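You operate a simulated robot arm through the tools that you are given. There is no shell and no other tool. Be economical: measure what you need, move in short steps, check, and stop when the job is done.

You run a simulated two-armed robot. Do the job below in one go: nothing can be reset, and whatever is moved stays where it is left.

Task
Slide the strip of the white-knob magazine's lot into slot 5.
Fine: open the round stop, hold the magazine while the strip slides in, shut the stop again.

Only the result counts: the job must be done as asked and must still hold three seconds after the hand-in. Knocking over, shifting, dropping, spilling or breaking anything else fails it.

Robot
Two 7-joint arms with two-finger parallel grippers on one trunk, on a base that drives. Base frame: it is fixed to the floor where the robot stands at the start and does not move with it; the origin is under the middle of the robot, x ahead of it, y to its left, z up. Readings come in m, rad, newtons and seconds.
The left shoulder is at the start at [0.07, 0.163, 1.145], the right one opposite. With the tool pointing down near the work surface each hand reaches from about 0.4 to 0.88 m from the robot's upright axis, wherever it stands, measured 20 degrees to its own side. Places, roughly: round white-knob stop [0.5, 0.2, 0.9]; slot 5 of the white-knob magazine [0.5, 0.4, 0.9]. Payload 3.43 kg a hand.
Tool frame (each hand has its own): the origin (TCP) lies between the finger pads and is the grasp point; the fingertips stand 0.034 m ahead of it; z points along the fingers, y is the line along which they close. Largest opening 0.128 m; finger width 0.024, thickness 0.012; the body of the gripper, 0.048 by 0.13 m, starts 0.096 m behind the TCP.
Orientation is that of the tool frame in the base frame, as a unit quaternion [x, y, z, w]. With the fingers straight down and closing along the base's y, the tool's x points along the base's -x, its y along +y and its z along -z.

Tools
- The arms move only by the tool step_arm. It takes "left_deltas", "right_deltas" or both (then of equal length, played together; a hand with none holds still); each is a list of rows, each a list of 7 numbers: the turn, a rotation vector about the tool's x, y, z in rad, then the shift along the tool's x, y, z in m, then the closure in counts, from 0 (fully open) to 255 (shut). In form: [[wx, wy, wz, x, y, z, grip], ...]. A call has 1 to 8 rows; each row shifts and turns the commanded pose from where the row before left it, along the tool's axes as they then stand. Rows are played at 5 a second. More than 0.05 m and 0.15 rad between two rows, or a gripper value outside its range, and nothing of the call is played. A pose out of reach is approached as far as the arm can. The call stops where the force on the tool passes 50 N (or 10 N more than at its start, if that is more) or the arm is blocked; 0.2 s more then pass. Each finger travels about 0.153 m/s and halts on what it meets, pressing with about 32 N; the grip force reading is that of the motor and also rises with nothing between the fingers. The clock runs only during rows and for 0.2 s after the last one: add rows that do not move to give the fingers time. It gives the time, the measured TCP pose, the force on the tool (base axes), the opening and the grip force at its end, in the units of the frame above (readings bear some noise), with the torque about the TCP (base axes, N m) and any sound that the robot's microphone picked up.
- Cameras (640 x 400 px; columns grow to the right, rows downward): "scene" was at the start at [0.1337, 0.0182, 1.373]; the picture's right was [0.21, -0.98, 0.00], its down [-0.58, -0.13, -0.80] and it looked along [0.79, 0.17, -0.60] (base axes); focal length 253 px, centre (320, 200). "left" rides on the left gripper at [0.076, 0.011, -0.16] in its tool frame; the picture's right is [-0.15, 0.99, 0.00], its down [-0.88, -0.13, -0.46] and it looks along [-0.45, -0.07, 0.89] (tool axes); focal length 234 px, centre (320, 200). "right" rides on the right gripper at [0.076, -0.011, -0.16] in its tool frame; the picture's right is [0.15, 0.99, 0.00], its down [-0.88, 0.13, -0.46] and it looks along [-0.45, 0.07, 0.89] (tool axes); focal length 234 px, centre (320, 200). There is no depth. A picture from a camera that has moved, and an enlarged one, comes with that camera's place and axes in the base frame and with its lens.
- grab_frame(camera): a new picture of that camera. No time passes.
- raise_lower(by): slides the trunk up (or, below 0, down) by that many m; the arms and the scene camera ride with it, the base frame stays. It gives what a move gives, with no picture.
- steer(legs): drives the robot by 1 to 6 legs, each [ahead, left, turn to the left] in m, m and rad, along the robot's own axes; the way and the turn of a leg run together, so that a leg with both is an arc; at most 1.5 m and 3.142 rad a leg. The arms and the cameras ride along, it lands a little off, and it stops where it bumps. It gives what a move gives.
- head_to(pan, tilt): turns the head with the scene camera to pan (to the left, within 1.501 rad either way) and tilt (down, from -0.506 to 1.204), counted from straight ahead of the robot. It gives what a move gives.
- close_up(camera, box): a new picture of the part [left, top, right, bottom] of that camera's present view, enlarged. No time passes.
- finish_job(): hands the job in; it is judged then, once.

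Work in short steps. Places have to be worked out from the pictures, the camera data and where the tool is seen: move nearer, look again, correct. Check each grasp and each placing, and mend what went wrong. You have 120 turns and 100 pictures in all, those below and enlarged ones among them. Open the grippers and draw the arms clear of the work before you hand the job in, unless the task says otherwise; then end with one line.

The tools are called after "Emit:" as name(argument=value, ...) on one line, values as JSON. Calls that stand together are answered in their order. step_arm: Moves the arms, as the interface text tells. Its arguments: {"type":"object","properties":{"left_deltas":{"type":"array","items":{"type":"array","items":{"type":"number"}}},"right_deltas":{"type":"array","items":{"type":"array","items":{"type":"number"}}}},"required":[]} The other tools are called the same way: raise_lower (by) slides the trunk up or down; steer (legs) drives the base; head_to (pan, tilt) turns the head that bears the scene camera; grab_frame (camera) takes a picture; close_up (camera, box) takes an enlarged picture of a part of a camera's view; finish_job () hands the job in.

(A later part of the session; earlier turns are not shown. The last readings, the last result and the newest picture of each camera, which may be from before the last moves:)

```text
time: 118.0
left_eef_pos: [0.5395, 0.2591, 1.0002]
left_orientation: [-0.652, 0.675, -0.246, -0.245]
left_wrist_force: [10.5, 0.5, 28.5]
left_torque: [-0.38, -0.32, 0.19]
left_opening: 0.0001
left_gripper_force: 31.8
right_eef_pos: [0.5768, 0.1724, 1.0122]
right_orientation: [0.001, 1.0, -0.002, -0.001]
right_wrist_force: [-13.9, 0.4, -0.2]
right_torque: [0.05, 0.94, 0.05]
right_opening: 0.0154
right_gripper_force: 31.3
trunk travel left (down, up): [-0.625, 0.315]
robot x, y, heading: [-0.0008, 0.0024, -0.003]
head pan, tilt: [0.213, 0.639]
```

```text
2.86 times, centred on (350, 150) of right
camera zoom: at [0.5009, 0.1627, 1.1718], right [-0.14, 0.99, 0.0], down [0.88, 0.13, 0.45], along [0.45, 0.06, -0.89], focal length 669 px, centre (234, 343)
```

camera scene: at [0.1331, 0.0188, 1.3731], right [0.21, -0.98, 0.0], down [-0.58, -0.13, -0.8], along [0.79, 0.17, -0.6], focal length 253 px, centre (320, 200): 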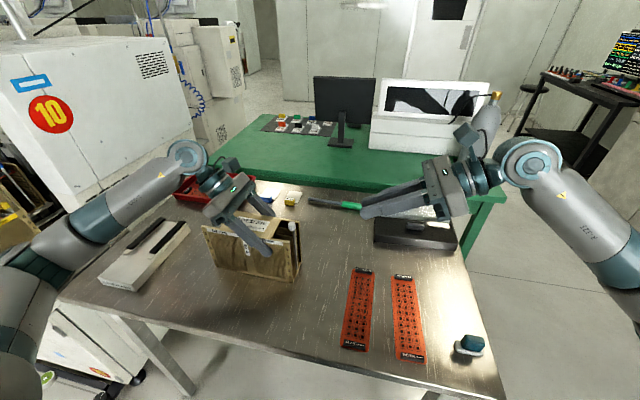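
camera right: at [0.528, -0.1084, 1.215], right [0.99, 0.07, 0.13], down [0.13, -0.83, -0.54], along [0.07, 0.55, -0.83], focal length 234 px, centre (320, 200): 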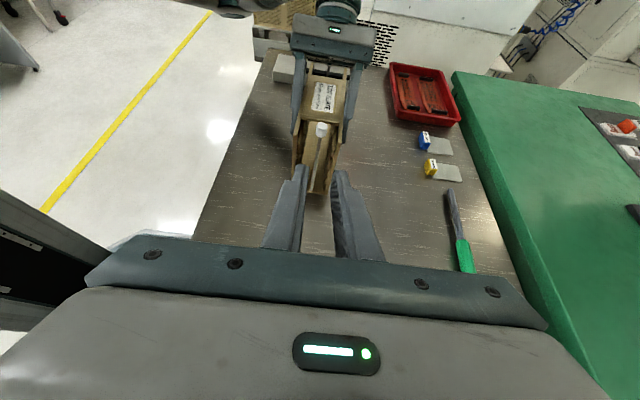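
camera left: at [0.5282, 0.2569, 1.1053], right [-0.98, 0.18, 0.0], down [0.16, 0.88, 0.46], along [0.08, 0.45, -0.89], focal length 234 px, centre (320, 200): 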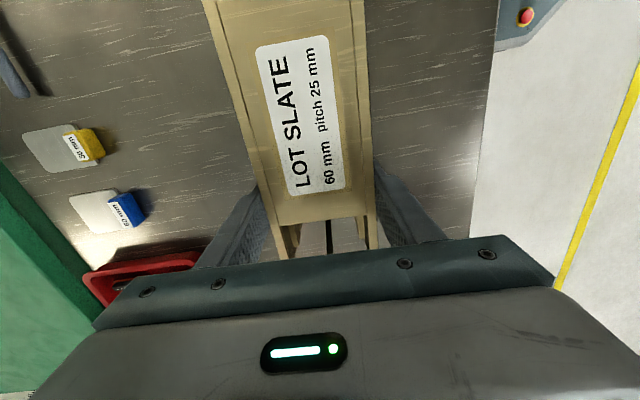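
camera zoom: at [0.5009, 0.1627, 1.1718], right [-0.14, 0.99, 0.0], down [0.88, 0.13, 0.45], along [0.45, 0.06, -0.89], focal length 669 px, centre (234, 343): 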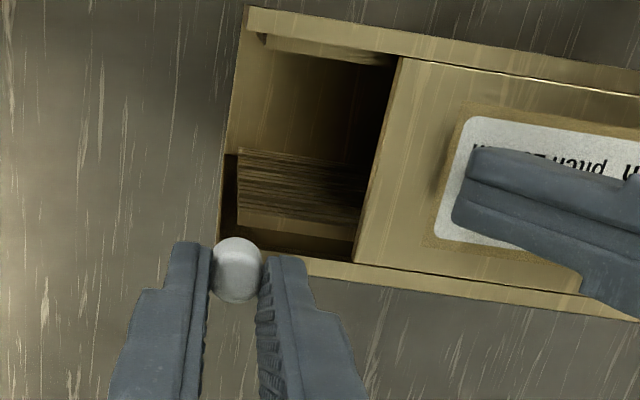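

Likely the end of travel (14 N). Release and lift off to see where the rod sits and whether it stays.

Emit:
step_arm(right_deltas=[[0, 0, 0, 0, 0, 0, 200], [0, 0, 0, 0, 0, 0, 190], [0, 0, 0, 0, 0, -0.04, 190], [0, 0, 0, 0, -0.045, 0, 190], [0, 0, 0, 0, -0.045, 0, 190], [0, 0, 0, 0, 0, 0, 190]])

Emit:
close_up(camera="scene", box=[180, 180, 330, 290])

Emit:
close_up(camera="right", box=[320, 80, 480, 220])

```text
time: 119.4
left_eef_pos: [0.5391, 0.2597, 0.9997]
left_orientation: [-0.652, 0.674, -0.246, -0.245]
left_wrist_force: [0.9, 2.8, 33.5]
left_torque: [-0.38, -0.05, 0.45]
left_opening: 0.0
left_gripper_force: 32.4
right_eef_pos: [0.577, 0.0829, 1.0519]
right_orientation: [0.001, 1.0, -0.001, -0.001]
right_wrist_force: [0.5, -0.7, 0.2]
right_torque: [0.0, 0.01, 0.0]
right_opening: 0.0326
right_gripper_force: 0.1
trunk travel left (down, up): [-0.625, 0.315]
robot x, y, heading: [0.0006, -0.0012, 0.001]
head pan, tilt: [0.213, 0.639]
```

```text
3.64 times, centred on (255, 235) of scene
camera zoom: at [0.1305, 0.0177, 1.3734], right [0.21, -0.98, 0.0], down [-0.58, -0.13, -0.8], along [0.79, 0.17, -0.59], focal length 919 px, centre (556, 73)
```

zoom: 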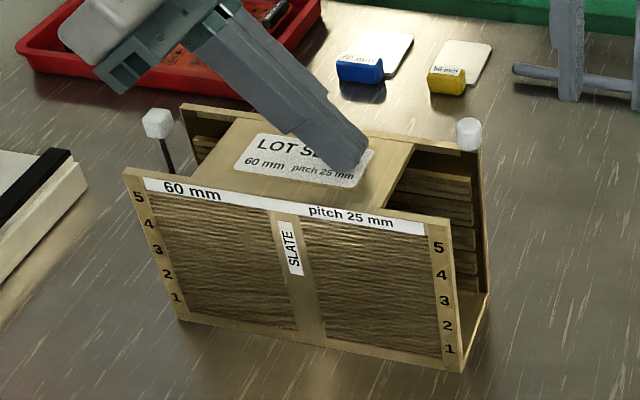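

```text
2.86 times, centred on (400, 150) of right
camera zoom: at [0.5006, 0.0731, 1.2119], right [-0.14, 0.99, 0.0], down [0.88, 0.13, 0.46], along [0.45, 0.06, -0.89], focal length 669 px, centre (91, 343)
```

zoom: 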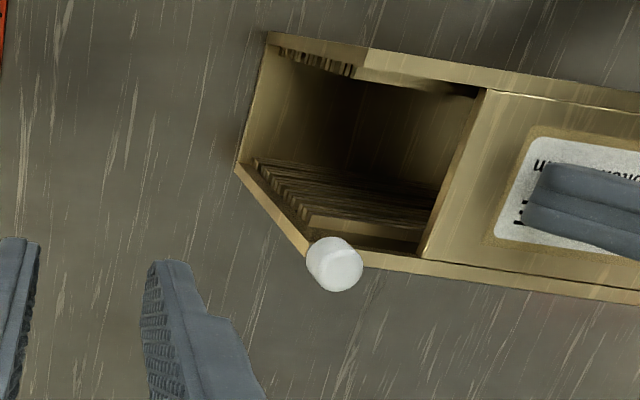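

The stop is open: knob and rod now sit outside the back-wall corner and stay there; the mouth is clear. Next, the SLATE strip: move the right hand above its far end and look.

Emit:
step_arm(right_deltas=[[0, 0, 0, 0.005, -0.042, 0.01, 150], [0, 0, 0, 0.005, -0.042, 0.01, 80], [0, 0, 0, 0.01, 0, 0.03, 76], [0, 0, 0, 0, 0, 0, 76]])

Emit:
grab_frame(camera="right")

Emit:
close_up(camera="scene", box=[330, 255, 440, 370])

```text
time: 120.4
left_eef_pos: [0.5384, 0.2594, 0.9999]
left_orientation: [-0.652, 0.675, -0.245, -0.244]
left_wrist_force: [-0.7, 3.0, 33.5]
left_torque: [-0.38, 0.04, 0.52]
left_opening: 0.0002
left_gripper_force: 32.6
right_eef_pos: [0.5579, -0.0031, 1.0014]
right_orientation: [0.002, 1.0, -0.001, -0.001]
right_wrist_force: [0.3, -1.4, -0.7]
right_torque: [-0.02, -0.02, -0.01]
right_opening: 0.09
right_gripper_force: 0.0
trunk travel left (down, up): [-0.625, 0.315]
robot x, y, heading: [-0.0034, 0.0014, -0.001]
head pan, tilt: [0.213, 0.639]
```

```text
26 pictures are left
camera right: at [0.481, -0.0121, 1.1618], right [-0.14, 0.99, 0.0], down [0.88, 0.13, 0.46], along [0.45, 0.06, -0.89], focal length 234 px, centre (320, 200)
```

right: 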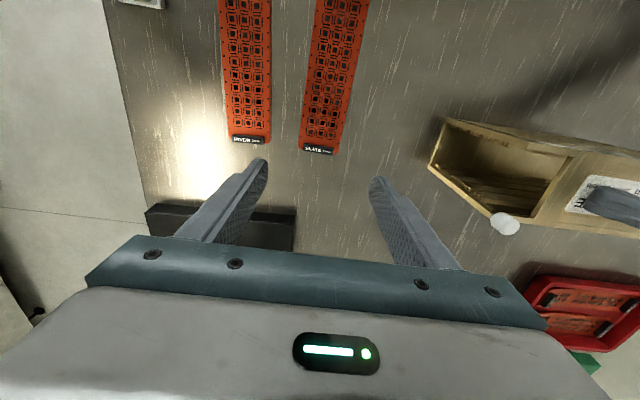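

```text
3.48 times, centred on (385, 312) of scene
camera zoom: at [0.1305, 0.0174, 1.3734], right [0.21, -0.98, 0.0], down [-0.58, -0.12, -0.8], along [0.79, 0.17, -0.59], focal length 879 px, centre (94, -191)
```

zoom: 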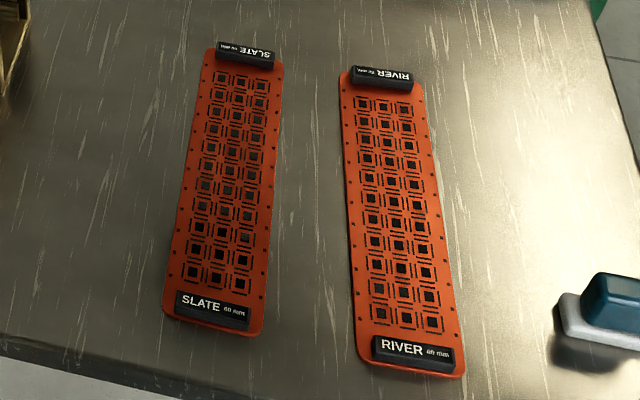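

The SLATE strip lies along x with a raised dark handle at each end (near handle ≈ [0.383, 0.001], far one ≈ [0.572, −0.005]). Pinching the near handle across its thin side at yaw +90° then turning back to yaw 0 will point the strip to +y. Check that this is reachable.

Emit:
step_arm(right_deltas=[[0, 0, 0, 0.045, -0.005, 0, 150], [0, 0, 0, 0.045, 0, 0, 170], [0, 0, 0.15, 0, 0, 0, 170], [0, 0, 0.15, 0, 0, 0, 170], [0, 0, 0.15, 0, 0, 0, 170], [0, 0, 0.15, 0, 0, 0, 170], [0, 0, 0.15, 0, 0, 0, 170], [0, 0, 0.15, 0, 0, 0, 170]])

Emit:
step_arm(right_deltas=[[0, 0, 0.135, 0, 0, 0, 170], [0, 0, 0.135, 0, 0, 0, 170], [0, 0, 0.135, 0, 0, 0, 170], [0, 0, 0.136, 0, 0, 0, 170], [0, 0, 0.13, 0, 0, 0, 170], [0, 0, 0, 0, -0.04, 0.02, 170], [0, 0, 0, 0, -0.04, 0.02, 170], [0, 0, 0, 0, 0, 0, 170]])

```text
time: 122.2
left_eef_pos: [0.5386, 0.2587, 0.9999]
left_orientation: [-0.652, 0.675, -0.245, -0.244]
left_wrist_force: [0.2, 2.8, 33.7]
left_torque: [-0.36, 0.0, -0.1]
left_opening: 0.0001
left_gripper_force: 32.5
right_eef_pos: [0.4677, -0.0071, 1.0028]
right_orientation: [0.438, 0.899, -0.002, 0.001]
right_wrist_force: [-0.3, -0.3, 0.2]
right_torque: [-0.01, 0.01, 0.0]
right_opening: 0.0426
right_gripper_force: 0.0
trunk travel left (down, up): [-0.625, 0.315]
robot x, y, heading: [-0.0006, 0.002, 0.006]
head pan, tilt: [0.213, 0.639]
```

```text
time: 124.0
left_eef_pos: [0.5384, 0.2598, 0.9994]
left_orientation: [-0.652, 0.675, -0.245, -0.244]
left_wrist_force: [1.3, 1.7, 32.7]
left_torque: [-0.41, 0.0, 0.12]
left_opening: 0.0
left_gripper_force: 32.2
right_eef_pos: [0.3868, -0.0069, 0.9617]
right_orientation: [0.708, 0.706, -0.002, 0.001]
right_wrist_force: [-0.2, -0.7, -0.6]
right_torque: [0.01, 0.01, 0.0]
right_opening: 0.0428
right_gripper_force: 0.0
trunk travel left (down, up): [-0.625, 0.315]
robot x, y, heading: [-0.0003, -0.0002, 0.003]
head pan, tilt: [0.213, 0.639]
```

Reachable. Look from here.

Emit:
close_up(camera="right", box=[220, 60, 440, 220])

```text
2.50 times, centred on (330, 140) of right
camera zoom: at [0.3755, 0.0699, 1.1212], right [0.99, 0.14, 0.0], down [0.13, -0.88, 0.46], along [0.07, -0.45, -0.89], focal length 585 px, centre (295, 350)
```

zoom: 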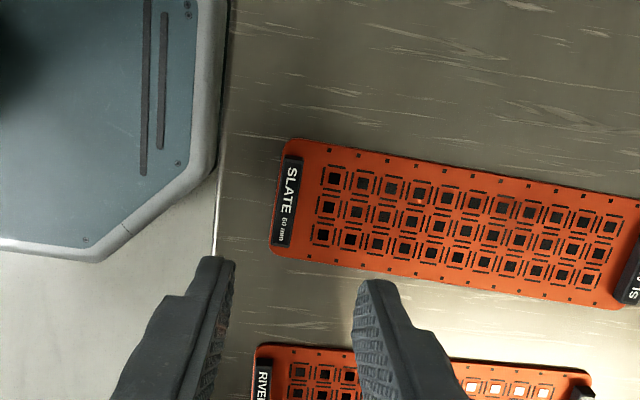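

Handle centre ≈ [0.383, 0.003]. Move over it and descend to just above the plate.

Emit:
step_arm(right_deltas=[[0, 0, 0, 0.01, -0.004, 0, 170], [0, 0, 0, 0, 0, 0.035, 170], [0, 0, 0, 0, 0, 0.035, 170], [0, 0, 0, 0, 0, 0.028, 170], [0, 0, 0, 0, 0, 0, 170]])

Emit:
close_up(camera="right", box=[240, 60, 440, 200])

```text
time: 125.2
left_eef_pos: [0.539, 0.259, 0.9993]
left_orientation: [-0.652, 0.674, -0.245, -0.243]
left_wrist_force: [0.4, 1.9, 32.9]
left_torque: [-0.38, 0.0, -0.02]
left_opening: 0.0
left_gripper_force: 31.7
right_eef_pos: [0.3832, 0.0033, 0.8627]
right_orientation: [0.708, 0.706, -0.002, 0.001]
right_wrist_force: [-0.1, 0.3, -0.2]
right_torque: [0.0, -0.01, 0.02]
right_opening: 0.0427
right_gripper_force: 0.0
trunk travel left (down, up): [-0.625, 0.315]
robot x, y, heading: [-0.0025, 0.002, -0.003]
head pan, tilt: [0.213, 0.639]
```

```text
2.86 times, centred on (340, 130) of right
camera zoom: at [0.3711, 0.08, 1.0228], right [0.99, 0.14, 0.0], down [0.13, -0.88, 0.46], along [0.07, -0.45, -0.89], focal length 669 px, centre (263, 400)
```

zoom: 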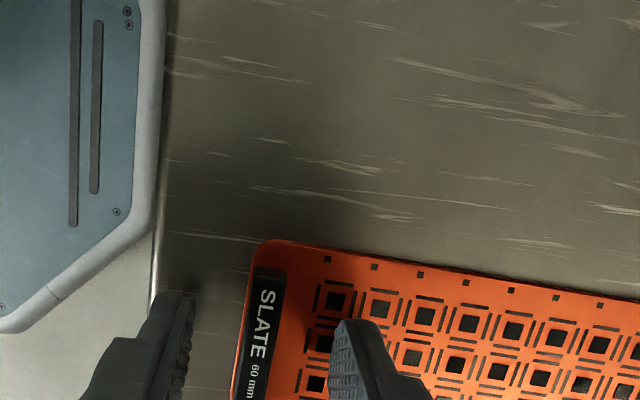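

Handle centred between the fingers. Down 3 mm more and close gently.

Emit:
step_arm(right_deltas=[[0, 0, 0, 0, 0, 0.003, 170], [0, 0, 0, 0, 0, 0, 200], [0, 0, 0, 0, 0, 0, 230], [0, 0, 0, 0, 0, 0, 250], [0, 0, 0, 0, 0, 0, 250]])

```text
time: 126.4
left_eef_pos: [0.5377, 0.2592, 0.998]
left_orientation: [-0.652, 0.675, -0.245, -0.245]
left_wrist_force: [0.5, 2.0, 32.2]
left_torque: [-0.38, -0.02, 0.04]
left_opening: 0.0
left_gripper_force: 32.0
right_eef_pos: [0.3823, 0.0031, 0.8602]
right_orientation: [0.708, 0.706, -0.001, 0.001]
right_wrist_force: [0.6, -0.5, -0.2]
right_torque: [0.01, -0.04, 0.02]
right_opening: 0.0088
right_gripper_force: 32.0
trunk travel left (down, up): [-0.625, 0.315]
robot x, y, heading: [0.0044, -0.0017, 0.0]
head pan, tilt: [0.213, 0.639]
```

Gripped the handle (8.8 mm). Lift 60 mm and check the strip hangs level.

Emit:
step_arm(right_deltas=[[0, 0, 0, 0, 0, -0.01, 250], [0, 0, 0, 0, 0, -0.02, 250], [0, 0, 0, 0, 0, -0.03, 250], [0, 0, 0, 0, 0, 0, 250]])

Emit:
grab_frame(camera="scene")

```text
time: 127.4
left_eef_pos: [0.5383, 0.2597, 0.9992]
left_orientation: [-0.652, 0.674, -0.245, -0.245]
left_wrist_force: [0.7, 0.6, 33.3]
left_torque: [-0.38, 0.03, -0.01]
left_opening: 0.0
left_gripper_force: 32.1
right_eef_pos: [0.3825, 0.0021, 0.9221]
right_orientation: [0.708, 0.706, -0.001, 0.002]
right_wrist_force: [-0.5, -0.3, -0.1]
right_torque: [0.04, 0.04, 0.0]
right_opening: 0.0089
right_gripper_force: 32.5
trunk travel left (down, up): [-0.625, 0.315]
robot x, y, heading: [0.001, 0.0011, -0.004]
head pan, tilt: [0.213, 0.639]
```

```text
22 pictures are left
camera scene: at [0.1305, 0.0172, 1.3734], right [0.21, -0.98, 0.0], down [-0.58, -0.12, -0.8], along [0.79, 0.17, -0.59], focal length 253 px, centre (320, 200)
```

scene: 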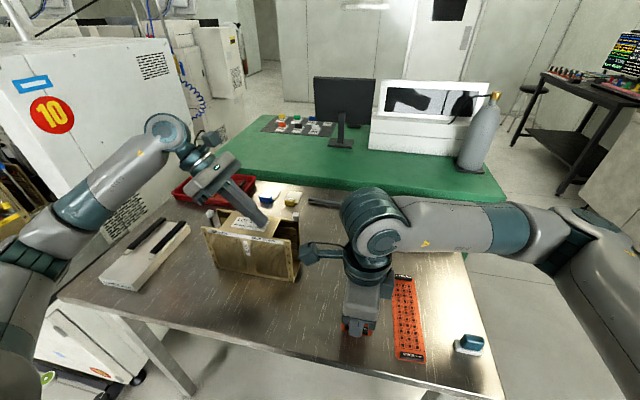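

Strip held. Raise and move to [0.54, −0.10, 1.03], then turn back to yaw 0 so the strip points to +y, short of the magazine.

Emit:
step_arm(right_deltas=[[0, 0, 0, -0.0204, 0.0316, -0.0216, 250], [0, 0, 0, -0.0204, 0.0316, -0.0216, 250], [0, 0, 0, -0.0204, 0.0316, -0.0216, 250], [0, 0, 0, -0.0204, 0.0316, -0.0216, 250], [0, 0, 0, -0.0204, 0.0316, -0.0216, 250], [0, 0, -0.1428, 0, 0, 0, 250], [0, 0, -0.1428, 0, 0, 0, 250], [0, 0, -0.1428, 0, 0, 0, 250]])

Emit:
step_arm(right_deltas=[[0, 0, -0.1428, 0, 0, 0, 250], [0, 0, -0.1428, 0, 0, 0, 250], [0, 0, -0.1428, 0, 0, 0, 250], [0, 0, -0.1428, 0, 0, 0, 250], [0, 0, -0.1428, 0, 0, 0, 250], [0, 0, -0.1428, 0, 0, 0, 250], [0, 0, -0.1428, 0, 0, 0, 250], [0, 0, -0.1428, 0, 0, 0, 250]])

Emit:
grab_frame(camera="right")

Emit:
close_up(camera="scene", box=[180, 150, 400, 290])

```text
time: 129.2
left_eef_pos: [0.539, 0.2584, 1.0002]
left_orientation: [-0.652, 0.674, -0.245, -0.244]
left_wrist_force: [0.0, 1.6, 32.8]
left_torque: [-0.32, -0.02, 0.02]
left_opening: 0.0
left_gripper_force: 32.4
right_eef_pos: [0.5407, -0.0992, 1.0307]
right_orientation: [0.541, 0.841, -0.002, 0.001]
right_wrist_force: [-0.2, -0.2, -0.1]
right_torque: [0.02, 0.03, 0.02]
right_opening: 0.009
right_gripper_force: 32.4
trunk travel left (down, up): [-0.625, 0.315]
robot x, y, heading: [0.0051, 0.0029, -0.002]
head pan, tilt: [0.213, 0.639]
```

```text
time: 131.0
left_eef_pos: [0.5381, 0.2583, 0.9989]
left_orientation: [-0.652, 0.674, -0.245, -0.244]
left_wrist_force: [0.9, 2.1, 33.9]
left_torque: [-0.36, 0.03, -0.02]
left_opening: 0.0
left_gripper_force: 31.9
right_eef_pos: [0.5406, -0.1001, 1.0311]
right_orientation: [0.0, 1.0, -0.002, 0.0]
right_wrist_force: [-0.1, 0.2, 0.4]
right_torque: [-0.04, 0.0, -0.04]
right_opening: 0.0087
right_gripper_force: 32.3
trunk travel left (down, up): [-0.625, 0.315]
robot x, y, heading: [0.0045, -0.0013, -0.005]
head pan, tilt: [0.213, 0.639]
```

```text
21 pictures are left
camera right: at [0.4651, -0.1093, 1.1896], right [-0.15, 0.99, 0.0], down [0.88, 0.13, 0.46], along [0.45, 0.06, -0.89], focal length 234 px, centre (320, 200)
```

right: 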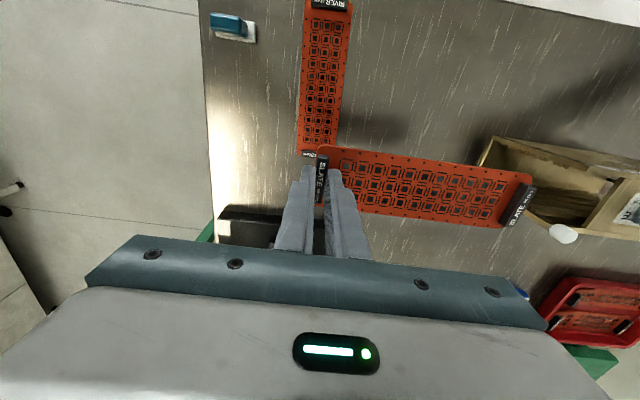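

```text
2.86 times, centred on (290, 220) of scene
camera zoom: at [0.1305, 0.0172, 1.3734], right [0.21, -0.98, 0.0], down [-0.58, -0.12, -0.8], along [0.79, 0.17, -0.59], focal length 722 px, centre (406, 143)
```

zoom: 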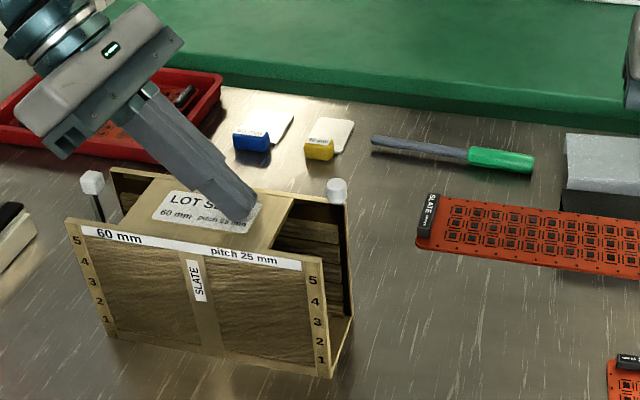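

The strip is level and points to +y; the magazine's centre is now about x≈0.545, aligned with y. Slot 5 is estimated at z≈0.948. Bring the leading end just short of the mouth at that height and inspect.

Emit:
step_arm(right_deltas=[[0, 0, 0, -0.0022, 0.0275, 0.0222, 250], [0, 0, 0, -0.0022, 0.0275, 0.0222, 250], [0, 0, 0, 0, 0, 0, 250]])

Emit:
close_up(camera="right", box=[420, 80, 620, 240])

Emit:
close_up(camera="scene", box=[260, 190, 330, 280])

```text
time: 131.8
left_eef_pos: [0.5388, 0.2591, 0.9999]
left_orientation: [-0.651, 0.676, -0.245, -0.244]
left_wrist_force: [-1.0, 1.0, 34.7]
left_torque: [-0.37, 0.05, -0.16]
left_opening: 0.0
left_gripper_force: 31.8
right_eef_pos: [0.5459, -0.0444, 0.9836]
right_orientation: [0.002, 1.0, -0.001, 0.0]
right_wrist_force: [0.2, -0.1, -0.3]
right_torque: [-0.05, 0.01, 0.0]
right_opening: 0.0088
right_gripper_force: 32.2
trunk travel left (down, up): [-0.625, 0.315]
robot x, y, heading: [-0.0025, -0.001, 0.006]
head pan, tilt: [0.213, 0.639]
```

```text
2.50 times, centred on (520, 160) of right
camera zoom: at [0.4704, -0.0536, 1.1444], right [-0.14, 0.99, 0.0], down [0.88, 0.13, 0.46], along [0.45, 0.06, -0.89], focal length 585 px, centre (-180, 300)
```

zoom: 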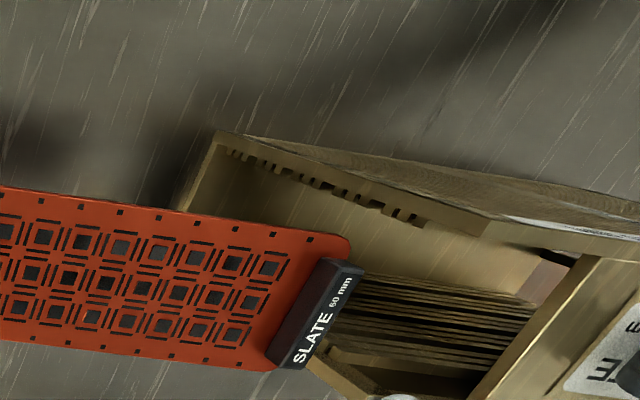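

```text
4.44 times, centred on (295, 235) of scene
camera zoom: at [0.1306, 0.0171, 1.3734], right [0.21, -0.98, 0.0], down [-0.58, -0.12, -0.8], along [0.79, 0.17, -0.59], focal length 1123 px, centre (431, 44)
```

zoom: 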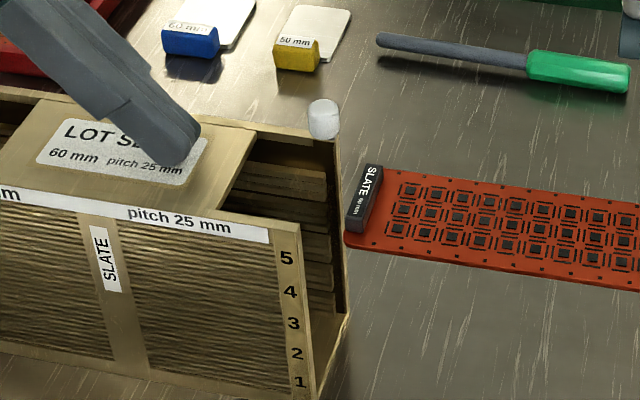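

I need the slot geometry: zoom on the rail ends on the front wall and on the back-wall ledges.

Emit:
close_up(camera="right", box=[500, 125, 600, 185])

Emit:
close_up(camera="scene", box=[304, 215, 346, 265])

```text
6.40 times, centred on (550, 155) of right
camera zoom: at [0.4704, -0.0536, 1.1444], right [-0.14, 0.99, 0.0], down [0.88, 0.13, 0.46], along [0.45, 0.06, -0.89], focal length 1499 px, centre (-1152, 488)
```

zoom: 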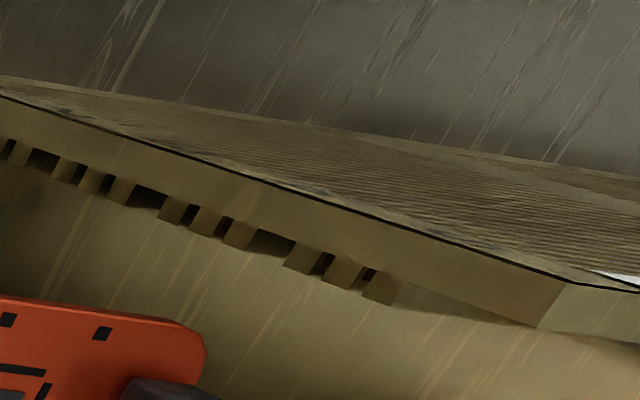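

```text
8.00 times, centred on (325, 240) of scene
camera zoom: at [0.1306, 0.0171, 1.3734], right [0.21, -0.98, 0.0], down [-0.58, -0.12, -0.8], along [0.79, 0.17, -0.59], focal length 2022 px, centre (280, -120)
```

zoom: 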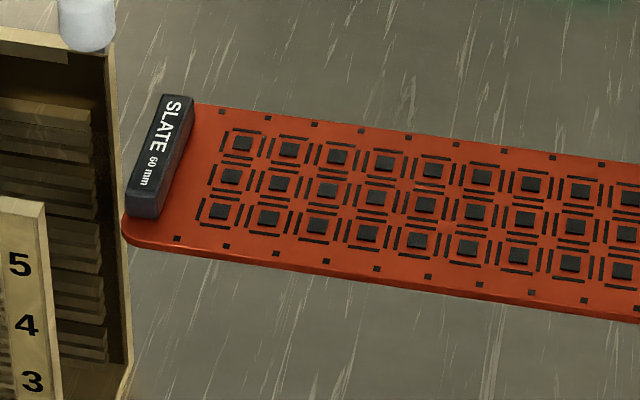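

The rail ends appear as groups of three teeth (two narrow grooves) per 25 mm pitch. Zoom strongly on the top group.

Emit:
close_up(camera="right", box=[528, 150, 576, 180])

Emit:
close_up(camera="scene", box=[288, 220, 322, 262])

```text
13.33 times, centred on (552, 165) of right
camera zoom: at [0.4704, -0.0536, 1.1444], right [-0.14, 0.99, 0.0], down [0.88, 0.13, 0.46], along [0.45, 0.06, -0.89], focal length 3122 px, centre (-2773, 667)
```

zoom: 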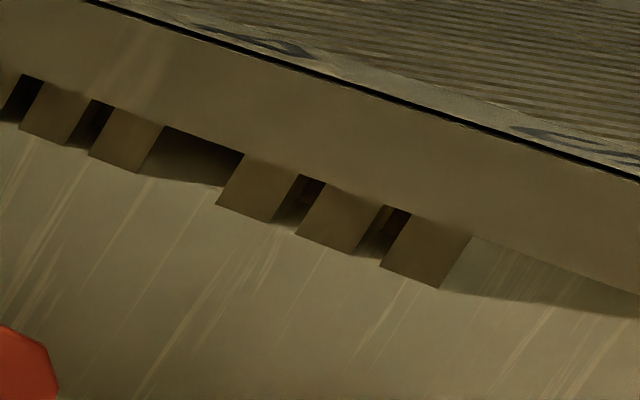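

```text
9.52 times, centred on (305, 241) of scene
camera zoom: at [0.1306, 0.0171, 1.3734], right [0.21, -0.98, 0.0], down [-0.58, -0.12, -0.8], along [0.79, 0.17, -0.59], focal length 2407 px, centre (463, -190)
```

zoom: 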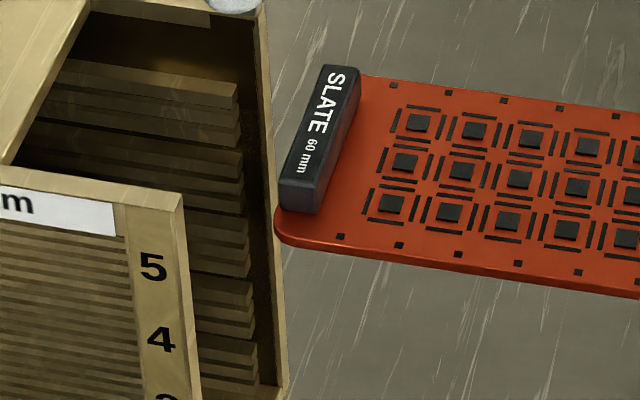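

Zoom right in on the back-wall rail ends to compare.

Emit:
close_up(camera="scene", box=[302, 222, 318, 250])

```text
14.29 times, centred on (310, 236) of scene
camera zoom: at [0.1306, 0.0171, 1.3734], right [0.21, -0.98, 0.0], down [-0.58, -0.12, -0.8], along [0.79, 0.17, -0.59], focal length 3610 px, centre (463, -314)
```

zoom: 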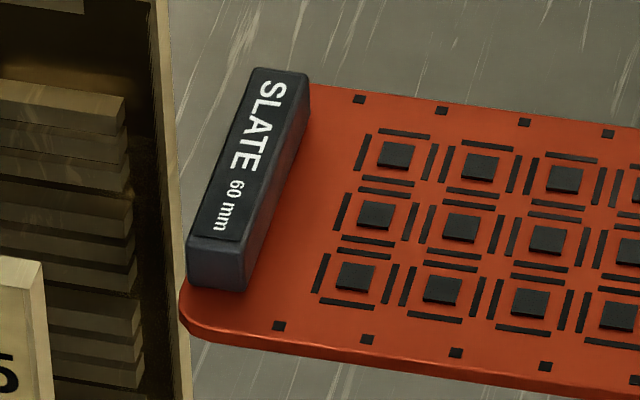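

Numbers 5/4/3 project to z≈0.940/0.915/0.890, matching the upper groove of each triple (≈0.9405 for slot 5). Lower the strip by ~4 mm and bring its tip close to the rails to compare directly.

Emit:
step_arm(right_deltas=[[0, 0, 0, 0, 0.007, 0.004, 250], [0, 0, 0, 0, 0.007, 0, 250], [0, 0, 0, 0, 0, 0, 250]])

Emit:
close_up(camera="right", box=[500, 130, 596, 190])

Emit:
close_up(camera="scene", box=[296, 220, 320, 250])

```text
time: 132.6
left_eef_pos: [0.5396, 0.2584, 0.9992]
left_orientation: [-0.652, 0.674, -0.245, -0.244]
left_wrist_force: [-0.6, 2.0, 33.2]
left_torque: [-0.39, 0.02, -0.31]
left_opening: 0.0
left_gripper_force: 32.0
right_eef_pos: [0.5476, -0.032, 0.9807]
right_orientation: [0.002, 1.0, -0.002, -0.001]
right_wrist_force: [0.2, -0.5, -0.2]
right_torque: [-0.03, 0.02, 0.0]
right_opening: 0.0087
right_gripper_force: 32.2
trunk travel left (down, up): [-0.625, 0.315]
robot x, y, heading: [-0.0012, -0.0033, -0.001]
head pan, tilt: [0.213, 0.639]
```

```text
6.67 times, centred on (548, 160) of right
camera zoom: at [0.4703, -0.04, 1.1408], right [-0.14, 0.99, 0.0], down [0.88, 0.13, 0.46], along [0.45, 0.06, -0.89], focal length 1561 px, centre (-1200, 467)
```

zoom: 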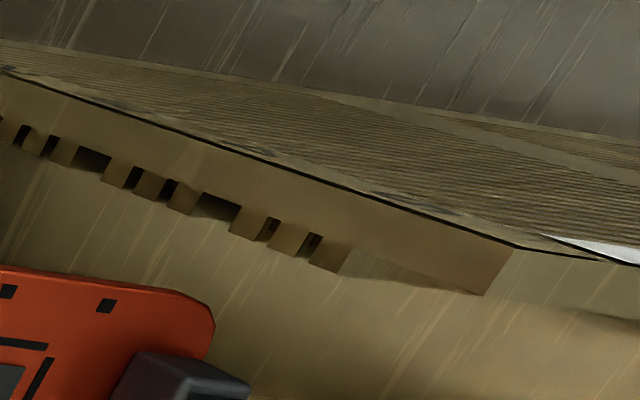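

```text
13.33 times, centred on (308, 235) of scene
camera zoom: at [0.1305, 0.0172, 1.3734], right [0.21, -0.98, 0.0], down [-0.58, -0.12, -0.8], along [0.79, 0.17, -0.59], focal length 3370 px, centre (480, -267)
```

zoom: 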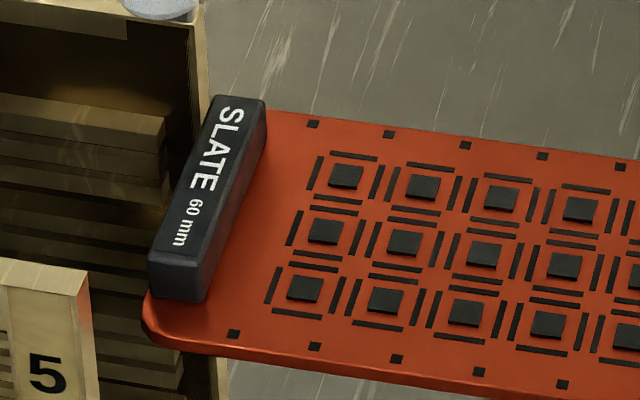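

Both views agree the strip is ~8.5 mm too far in +x. Shift it −8.5 mm (TCP x≈0.539) and move the tip to the mouth plane, then compare tip and groove directly.

Emit:
step_arm(right_deltas=[[0, 0, 0, 0.0085, 0, 0, 250], [0, 0, 0, 0, 0.006, 0, 250], [0, 0, 0, 0, 0, 0, 250]])

Emit:
close_up(camera="right", box=[516, 140, 580, 180])

Emit:
close_up(camera="scene", box=[296, 220, 320, 250])

```text
time: 133.4
left_eef_pos: [0.5385, 0.2591, 0.9987]
left_orientation: [-0.652, 0.675, -0.245, -0.245]
left_wrist_force: [-0.5, 1.0, 32.9]
left_torque: [-0.41, 0.0, -0.05]
left_opening: 0.0001
left_gripper_force: 31.5
right_eef_pos: [0.5382, -0.0253, 0.9807]
right_orientation: [0.001, 1.0, -0.002, 0.0]
right_wrist_force: [0.7, 0.4, 0.5]
right_torque: [-0.01, 0.0, 0.0]
right_opening: 0.0089
right_gripper_force: 32.1
trunk travel left (down, up): [-0.625, 0.315]
robot x, y, heading: [0.0006, -0.0002, 0.004]
head pan, tilt: [0.213, 0.639]
```

```text
10.00 times, centred on (548, 160) of right
camera zoom: at [0.4614, -0.0342, 1.1407], right [-0.14, 0.99, 0.0], down [0.88, 0.13, 0.46], along [0.45, 0.06, -0.89], focal length 2342 px, centre (-1960, 600)
```

zoom: 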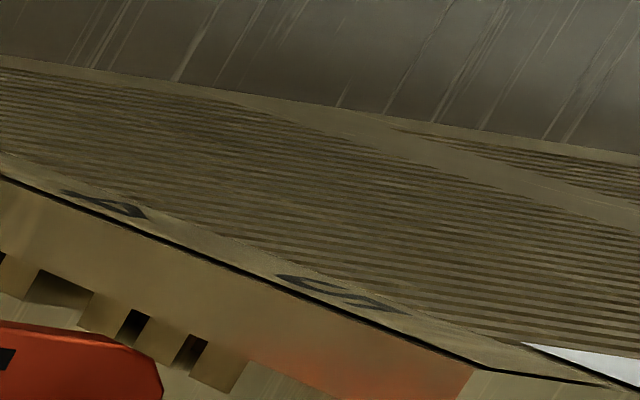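

```text
13.33 times, centred on (308, 235) of scene
camera zoom: at [0.1305, 0.0172, 1.3734], right [0.21, -0.98, 0.0], down [-0.58, -0.12, -0.8], along [0.79, 0.17, -0.59], focal length 3370 px, centre (480, -267)
```

zoom: 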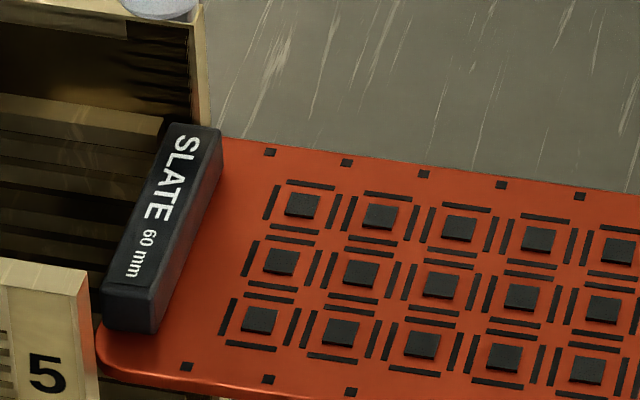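

The strip's edge line runs straight into the upper groove of the top triple, beside the "5". Feed forward slowly and watch the force.

Emit:
step_arm(right_deltas=[[0, 0, 0, 0, 0.003, 0, 250], [0, 0, 0, 0, 0.003, 0, 250], [0, 0, 0, 0, 0.003, 0, 250], [0, 0, 0, 0, 0.003, 0, 250], [0, 0, 0, 0, 0, 0, 250]])

```text
time: 134.6
left_eef_pos: [0.539, 0.2572, 1.0001]
left_orientation: [-0.652, 0.675, -0.244, -0.244]
left_wrist_force: [-0.5, 10.2, 30.3]
left_torque: [-0.06, 0.04, 0.03]
left_opening: 0.0
left_gripper_force: 32.1
right_eef_pos: [0.5364, -0.0152, 0.9812]
right_orientation: [0.002, 1.0, -0.002, 0.0]
right_wrist_force: [-1.0, -24.4, 1.6]
right_torque: [-0.76, 0.04, 0.12]
right_opening: 0.0086
right_gripper_force: 32.1
trunk travel left (down, up): [-0.625, 0.315]
robot x, y, heading: [-0.0038, -0.0038, 0.002]
head pan, tilt: [0.213, 0.639]
```

Blocked at −24 N. Back off 4 mm and look at the tip against the teeth.

Emit:
step_arm(right_deltas=[[0, 0, 0, 0, -0.003, 0, 250], [0, 0, 0, 0, -0.002, 0, 250], [0, 0, 0, 0, 0, 0, 250]])

Emit:
close_up(camera="right", box=[516, 145, 564, 175])

Emit:
close_up(camera="scene", box=[286, 220, 314, 255])

```text
time: 135.4
left_eef_pos: [0.5396, 0.2573, 0.9997]
left_orientation: [-0.651, 0.675, -0.245, -0.245]
left_wrist_force: [1.7, -8.6, 28.7]
left_torque: [-0.71, -0.04, 0.2]
left_opening: 0.0
left_gripper_force: 32.2
right_eef_pos: [0.5378, -0.0163, 0.9806]
right_orientation: [0.001, 1.0, -0.001, 0.0]
right_wrist_force: [-0.7, 0.1, -0.4]
right_torque: [-0.04, -0.02, -0.02]
right_opening: 0.0087
right_gripper_force: 32.0
trunk travel left (down, up): [-0.625, 0.315]
robot x, y, heading: [0.0005, 0.0046, -0.002]
head pan, tilt: [0.213, 0.639]
```

```text
13.33 times, centred on (540, 160) of right
camera zoom: at [0.4616, -0.0271, 1.1408], right [-0.14, 0.99, 0.0], down [0.88, 0.13, 0.46], along [0.45, 0.07, -0.89], focal length 3122 px, centre (-2613, 733)
```

zoom: 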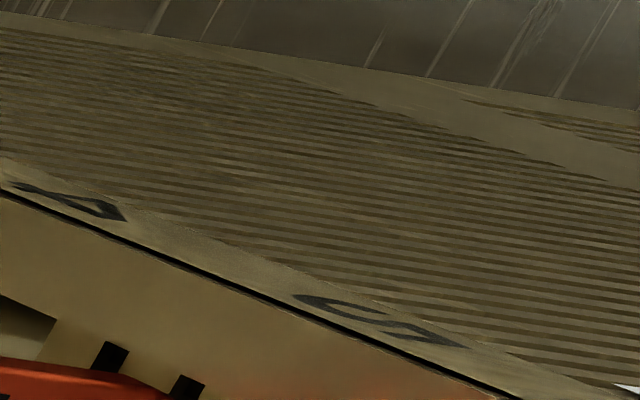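

```text
11.43 times, centred on (300, 238) of scene
camera zoom: at [0.1311, 0.016, 1.3734], right [0.21, -0.98, 0.0], down [-0.58, -0.12, -0.8], along [0.79, 0.17, -0.59], focal length 2888 px, centre (549, -229)
```

zoom: 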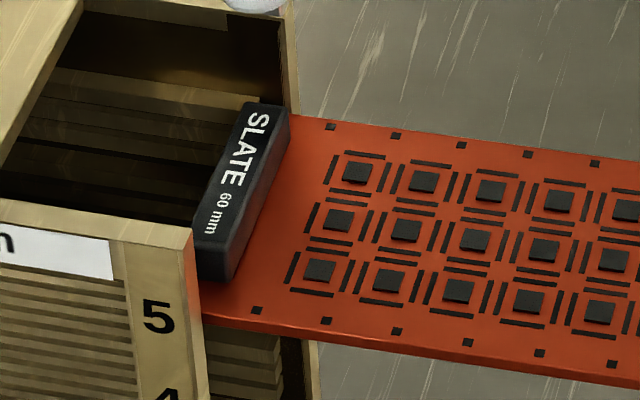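

The strip's top edge sits at the groove centre, so the plate is ~1 mm low. Raise 1 mm and feed again.

Emit:
step_arm(right_deltas=[[0, 0, 0, 0, 0, -0.001, 250], [0, 0, 0, 0, 0.003, 0, 250], [0, 0, 0, 0, 0.003, 0, 250], [0, 0, 0, 0, 0.002, 0, 250], [0, 0, 0, 0, 0, 0, 250]])

```text
time: 136.6
left_eef_pos: [0.5376, 0.2584, 0.9996]
left_orientation: [-0.653, 0.674, -0.244, -0.243]
left_wrist_force: [-1.0, 9.7, 29.8]
left_torque: [-0.03, 0.07, 0.06]
left_opening: 0.0
left_gripper_force: 32.3
right_eef_pos: [0.5382, -0.0134, 0.9823]
right_orientation: [0.002, 1.0, -0.002, 0.001]
right_wrist_force: [-0.1, -23.9, 1.1]
right_torque: [-0.83, 0.02, -0.01]
right_opening: 0.0087
right_gripper_force: 31.3
trunk travel left (down, up): [-0.625, 0.315]
robot x, y, heading: [-0.0005, 0.004, -0.001]
head pan, tilt: [0.213, 0.639]
```

Still blocked. Keep ~12 N of forward preload and sweep upward 2 mm; if the plate drops into the groove, y will advance.

Emit:
step_arm(right_deltas=[[0, 0, 0, 0, -0.002, 0, 250], [0, 0, 0, 0, 0, -0.0005, 250], [0, 0, 0, 0, 0, -0.0005, 250], [0, 0, 0, 0, 0, -0.0005, 250], [0, 0, 0, 0, 0, -0.0005, 250], [0, 0, 0, 0, 0, 0, 250]])

```text
time: 138.0
left_eef_pos: [0.5392, 0.2577, 1.0002]
left_orientation: [-0.652, 0.675, -0.245, -0.244]
left_wrist_force: [0.2, 4.0, 29.2]
left_torque: [-0.2, 0.02, 0.24]
left_opening: 0.0
left_gripper_force: 31.8
right_eef_pos: [0.5384, -0.0132, 0.9833]
right_orientation: [0.002, 1.0, -0.001, 0.0]
right_wrist_force: [0.9, -13.6, 0.8]
right_torque: [-0.46, 0.02, -0.05]
right_opening: 0.0089
right_gripper_force: 32.1
trunk travel left (down, up): [-0.625, 0.315]
robot x, y, heading: [0.0023, 0.0013, -0.0]
head pan, tilt: [0.213, 0.639]
```

Now sweep downward 4 mm under the same preload.

Emit:
step_arm(right_deltas=[[0, 0, 0, 0, 0, 0.0005, 250], [0, 0, 0, 0, 0, 0.0005, 250], [0, 0, 0, 0, 0, 0.0005, 250], [0, 0, 0, 0, 0, 0.0005, 250], [0, 0, 0, 0, 0, 0.0005, 250], [0, 0, 0, 0, 0, 0.0005, 250], [0, 0, 0, 0, 0, 0.0005, 250], [0, 0, 0, 0, 0, 0.0005, 250]])

Emit:
step_arm(right_deltas=[[0, 0, 0, 0, 0, 0.0005, 250], [0, 0, 0, 0, 0, 0.0005, 250], [0, 0, 0, 0, 0, 0.0005, 250], [0, 0, 0, 0, 0, 0.0005, 250]])

```text
time: 139.8
left_eef_pos: [0.5386, 0.2565, 0.9999]
left_orientation: [-0.652, 0.675, -0.244, -0.243]
left_wrist_force: [1.3, 0.8, 30.1]
left_torque: [-0.35, -0.02, -0.1]
left_opening: 0.0001
left_gripper_force: 32.1
right_eef_pos: [0.5366, -0.0134, 0.9799]
right_orientation: [0.001, 1.0, -0.001, 0.0]
right_wrist_force: [0.4, -9.1, -0.2]
right_torque: [-0.28, -0.02, -0.08]
right_opening: 0.0087
right_gripper_force: 31.8
trunk travel left (down, up): [-0.625, 0.315]
robot x, y, heading: [0.0016, 0.0001, -0.001]
head pan, tilt: [0.213, 0.639]
```

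```text
time: 140.8
left_eef_pos: [0.5389, 0.2569, 0.9992]
left_orientation: [-0.652, 0.675, -0.244, -0.244]
left_wrist_force: [0.8, 0.2, 30.0]
left_torque: [-0.33, -0.07, -0.07]
left_opening: 0.0004
left_gripper_force: 32.1
right_eef_pos: [0.5379, -0.0145, 0.9775]
right_orientation: [0.002, 1.0, -0.002, 0.0]
right_wrist_force: [-0.2, -9.8, -0.3]
right_torque: [-0.27, -0.03, -0.01]
right_opening: 0.0088
right_gripper_force: 31.8
trunk travel left (down, up): [-0.625, 0.315]
robot x, y, heading: [-0.0007, 0.0014, -0.004]
head pan, tilt: [0.213, 0.639]
```

No drop-in yet. The teeth seem ~4 mm deeper in y than assumed, which puts the groove lower (TCP ≈ 0.975). Add a bit of preload and keep sweeping down.

Emit:
step_arm(right_deltas=[[0, 0, 0, 0, 0.001, 0, 250], [0, 0, 0, 0, 0, 0.0005, 250], [0, 0, 0, 0, 0, 0.0005, 250], [0, 0, 0, 0, 0, 0.0005, 250], [0, 0, 0, 0, 0, 0.0005, 250], [0, 0, 0, 0, 0, 0.0005, 250], [0, 0, 0, 0, 0, 0, 250]])

Emit:
step_arm(right_deltas=[[0, 0, 0, 0, 0, 0.0005, 250], [0, 0, 0, 0, 0, 0.0005, 250], [0, 0, 0, 0, 0, 0.0005, 250], [0, 0, 0, 0, 0, 0, 250]])

```text
time: 142.4
left_eef_pos: [0.5397, 0.2571, 1.0001]
left_orientation: [-0.652, 0.675, -0.245, -0.244]
left_wrist_force: [0.6, 9.1, 29.5]
left_torque: [-0.08, -0.02, -0.06]
left_opening: 0.0
left_gripper_force: 32.1
right_eef_pos: [0.5373, -0.0123, 0.9753]
right_orientation: [0.002, 1.0, -0.002, 0.0]
right_wrist_force: [-0.9, -20.7, 1.3]
right_torque: [-0.63, -0.06, -0.06]
right_opening: 0.0087
right_gripper_force: 32.3
trunk travel left (down, up): [-0.625, 0.315]
robot x, y, heading: [0.0011, 0.0009, -0.003]
head pan, tilt: [0.213, 0.639]
```

```text
time: 143.4
left_eef_pos: [0.5384, 0.2577, 0.9995]
left_orientation: [-0.652, 0.675, -0.244, -0.244]
left_wrist_force: [0.6, 10.6, 29.5]
left_torque: [-0.05, -0.02, 0.08]
left_opening: 0.0001
left_gripper_force: 31.6
right_eef_pos: [0.5366, -0.013, 0.9744]
right_orientation: [0.001, 1.0, -0.003, 0.001]
right_wrist_force: [0.1, -21.7, 1.0]
right_torque: [-0.64, -0.03, -0.03]
right_opening: 0.0089
right_gripper_force: 32.1
trunk travel left (down, up): [-0.625, 0.315]
robot x, y, heading: [-0.0019, -0.0051, 0.001]
head pan, tilt: [0.213, 0.639]
```

The plate (~3 mm) is thicker than the narrow grooves (~2.2 mm), so the real slots are the wide 6.5 mm gaps: slot 5 lies just above the top tooth (plate mid ≈ 0.946–0.948, TCP ≈ 0.985–0.987), matching the "5". Back off, raise, and feed there.

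Emit:
step_arm(right_deltas=[[0, 0, 0, 0, -0.005, 0, 250], [0, 0, 0, 0, 0, -0.005, 250], [0, 0, 0, 0, 0, -0.0065, 250], [0, 0, 0, 0, 0.003, 0, 250], [0, 0, 0, 0, 0.003, 0, 250], [0, 0, 0, 0, 0.003, 0, 250], [0, 0, 0, 0, 0, 0, 250]])

```text
time: 145.0
left_eef_pos: [0.5386, 0.2579, 0.999]
left_orientation: [-0.652, 0.675, -0.245, -0.244]
left_wrist_force: [0.5, -7.0, 30.9]
left_torque: [-0.6, -0.01, -0.29]
left_opening: 0.0
left_gripper_force: 31.4
right_eef_pos: [0.5382, -0.0068, 0.9854]
right_orientation: [0.002, 1.0, -0.001, 0.0]
right_wrist_force: [0.0, 0.1, 0.4]
right_torque: [-0.01, 0.02, 0.0]
right_opening: 0.0088
right_gripper_force: 31.9
trunk travel left (down, up): [-0.625, 0.315]
robot x, y, heading: [0.0002, -0.0015, 0.002]
head pan, tilt: [0.213, 0.639]
```

It went in: y advanced to −0.007 with no force. Check visually that it's above the top tooth, and keep feeding.

Emit:
step_arm(right_deltas=[[0, 0, 0, 0, 0.005, 0, 250], [0, 0, 0, 0, 0.005, 0, 250], [0, 0, 0, 0, 0.005, 0, 250], [0, 0, 0, 0, 0.005, 0, 250], [0, 0, 0, 0, 0, 0, 250]])

Emit:
close_up(camera="scene", box=[270, 205, 320, 265])

```text
time: 146.2
left_eef_pos: [0.5391, 0.2568, 0.999]
left_orientation: [-0.653, 0.674, -0.246, -0.244]
left_wrist_force: [-0.7, -8.5, 29.9]
left_torque: [-0.67, 0.06, -0.07]
left_opening: 0.0
left_gripper_force: 32.6
right_eef_pos: [0.5379, 0.0126, 0.9842]
right_orientation: [0.002, 1.0, -0.002, 0.0]
right_wrist_force: [-0.5, -0.4, -0.2]
right_torque: [-0.03, -0.01, -0.01]
right_opening: 0.009
right_gripper_force: 32.2
trunk travel left (down, up): [-0.625, 0.315]
robot x, y, heading: [0.0004, -0.0042, -0.005]
head pan, tilt: [0.213, 0.639]
```

```text
6.67 times, centred on (295, 235) of scene
camera zoom: at [0.1308, 0.0158, 1.3734], right [0.21, -0.98, 0.0], down [-0.58, -0.12, -0.8], along [0.79, 0.17, -0.59], focal length 1685 px, centre (487, -33)
```

zoom: 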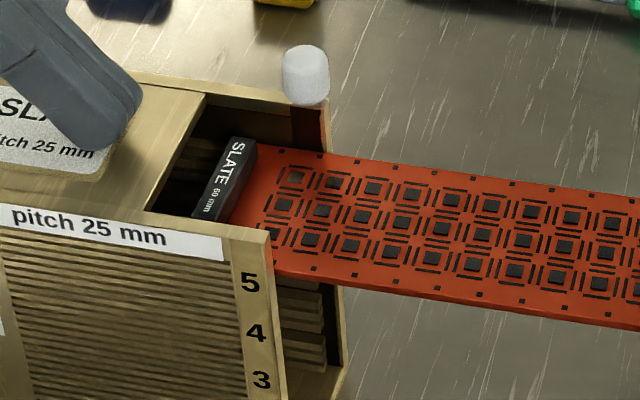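

The strip is sliding in above the top tooth, handle just under the roof. Continue feeding in checked stages.

Emit:
step_arm(right_deltas=[[0, 0, 0, 0, 0.006, 0, 250], [0, 0, 0, 0, 0.006, 0, 250], [0, 0, 0, 0, 0.006, 0, 250], [0, 0, 0, 0, 0.006, 0, 250], [0, 0, 0, 0, 0.006, 0, 250], [0, 0, 0, 0, 0.006, 0, 250], [0, 0, 0, 0, 0, 0, 250]])

Emit:
step_arm(right_deltas=[[0, 0, 0, 0, 0.006, 0, 250], [0, 0, 0, 0, 0.006, 0, 250], [0, 0, 0, 0, 0.006, 0, 250], [0, 0, 0, 0, 0.006, 0, 250], [0, 0, 0, 0, 0.006, 0, 250], [0, 0, 0, 0, 0.006, 0, 250], [0, 0, 0, 0, 0.006, 0, 250], [0, 0, 0, 0, 0, 0, 250]])

```text
time: 147.8
left_eef_pos: [0.5392, 0.2577, 0.9996]
left_orientation: [-0.652, 0.675, -0.245, -0.244]
left_wrist_force: [-1.0, -8.4, 29.4]
left_torque: [-0.68, 0.05, -0.01]
left_opening: 0.0002
left_gripper_force: 31.8
right_eef_pos: [0.5375, 0.0484, 0.9849]
right_orientation: [0.001, 1.0, -0.001, 0.0]
right_wrist_force: [-0.6, 0.5, -0.3]
right_torque: [-0.04, 0.0, -0.04]
right_opening: 0.0087
right_gripper_force: 32.3
trunk travel left (down, up): [-0.625, 0.315]
robot x, y, heading: [0.0018, -0.0013, 0.001]
head pan, tilt: [0.213, 0.639]
```

```text
time: 149.6
left_eef_pos: [0.5391, 0.2567, 0.9996]
left_orientation: [-0.652, 0.675, -0.245, -0.244]
left_wrist_force: [0.4, -8.1, 30.0]
left_torque: [-0.65, 0.02, -0.04]
left_opening: 0.0002
left_gripper_force: 31.3
right_eef_pos: [0.5386, 0.0896, 0.9853]
right_orientation: [0.001, 1.0, -0.001, 0.0]
right_wrist_force: [-0.1, 1.1, 0.1]
right_torque: [0.0, -0.04, 0.02]
right_opening: 0.0087
right_gripper_force: 31.8
trunk travel left (down, up): [-0.625, 0.315]
robot x, y, heading: [0.0009, 0.0021, 0.002]
head pan, tilt: [0.213, 0.639]
```

No resistance. Continue to about y=0.170.

Emit:
step_arm(right_deltas=[[0, 0, 0, 0, 0.006, 0, 250], [0, 0, 0, 0, 0.006, 0, 250], [0, 0, 0, 0, 0.006, 0, 250], [0, 0, 0, 0, 0.006, 0, 250], [0, 0, 0, 0, 0.006, 0, 250], [0, 0, 0, 0, 0.006, 0, 250], [0, 0, 0, 0, 0.006, 0, 250], [0, 0, 0, 0, 0, 0, 250]])

Emit:
step_arm(right_deltas=[[0, 0, 0, 0, 0.006, 0, 250], [0, 0, 0, 0, 0.006, 0, 250], [0, 0, 0, 0, 0.006, 0, 250], [0, 0, 0, 0, 0.006, 0, 250], [0, 0, 0, 0, 0.006, 0, 250], [0, 0, 0, 0, 0.006, 0, 250], [0, 0, 0, 0, 0, 0, 250]])

Emit:
close_up(camera="right", box=[260, 80, 440, 220])

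```text
time: 151.4
left_eef_pos: [0.5384, 0.2578, 0.9986]
left_orientation: [-0.652, 0.674, -0.246, -0.245]
left_wrist_force: [0.0, -7.8, 30.5]
left_torque: [-0.62, 0.0, -0.01]
left_opening: 0.0001
left_gripper_force: 32.3
right_eef_pos: [0.539, 0.1323, 0.9858]
right_orientation: [0.002, 1.0, -0.002, 0.0]
right_wrist_force: [-0.3, -0.4, -0.5]
right_torque: [-0.03, -0.01, 0.0]
right_opening: 0.0087
right_gripper_force: 32.3
trunk travel left (down, up): [-0.625, 0.315]
robot x, y, heading: [0.0005, 0.002, 0.002]
head pan, tilt: [0.213, 0.639]
```

```text
time: 153.0
left_eef_pos: [0.5383, 0.2579, 0.9991]
left_orientation: [-0.652, 0.675, -0.245, -0.245]
left_wrist_force: [0.0, -7.7, 30.0]
left_torque: [-0.59, -0.02, 0.03]
left_opening: 0.0
left_gripper_force: 32.1
right_eef_pos: [0.5377, 0.1678, 0.9849]
right_orientation: [0.001, 1.0, -0.002, 0.0]
right_wrist_force: [0.3, 0.2, -0.5]
right_torque: [-0.07, 0.0, 0.0]
right_opening: 0.0088
right_gripper_force: 31.7
trunk travel left (down, up): [-0.625, 0.315]
robot x, y, heading: [0.0002, 0.0041, -0.002]
head pan, tilt: [0.213, 0.639]
```

```text
2.86 times, centred on (350, 150) of right
camera zoom: at [0.4617, 0.1589, 1.1448], right [-0.14, 0.99, 0.0], down [0.88, 0.13, 0.46], along [0.45, 0.06, -0.89], focal length 669 px, centre (234, 343)
```

zoom: 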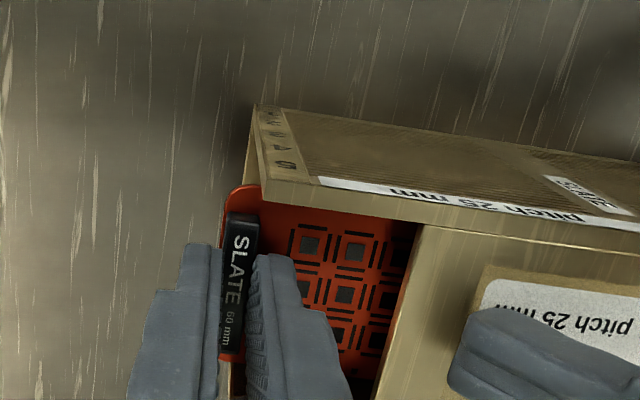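

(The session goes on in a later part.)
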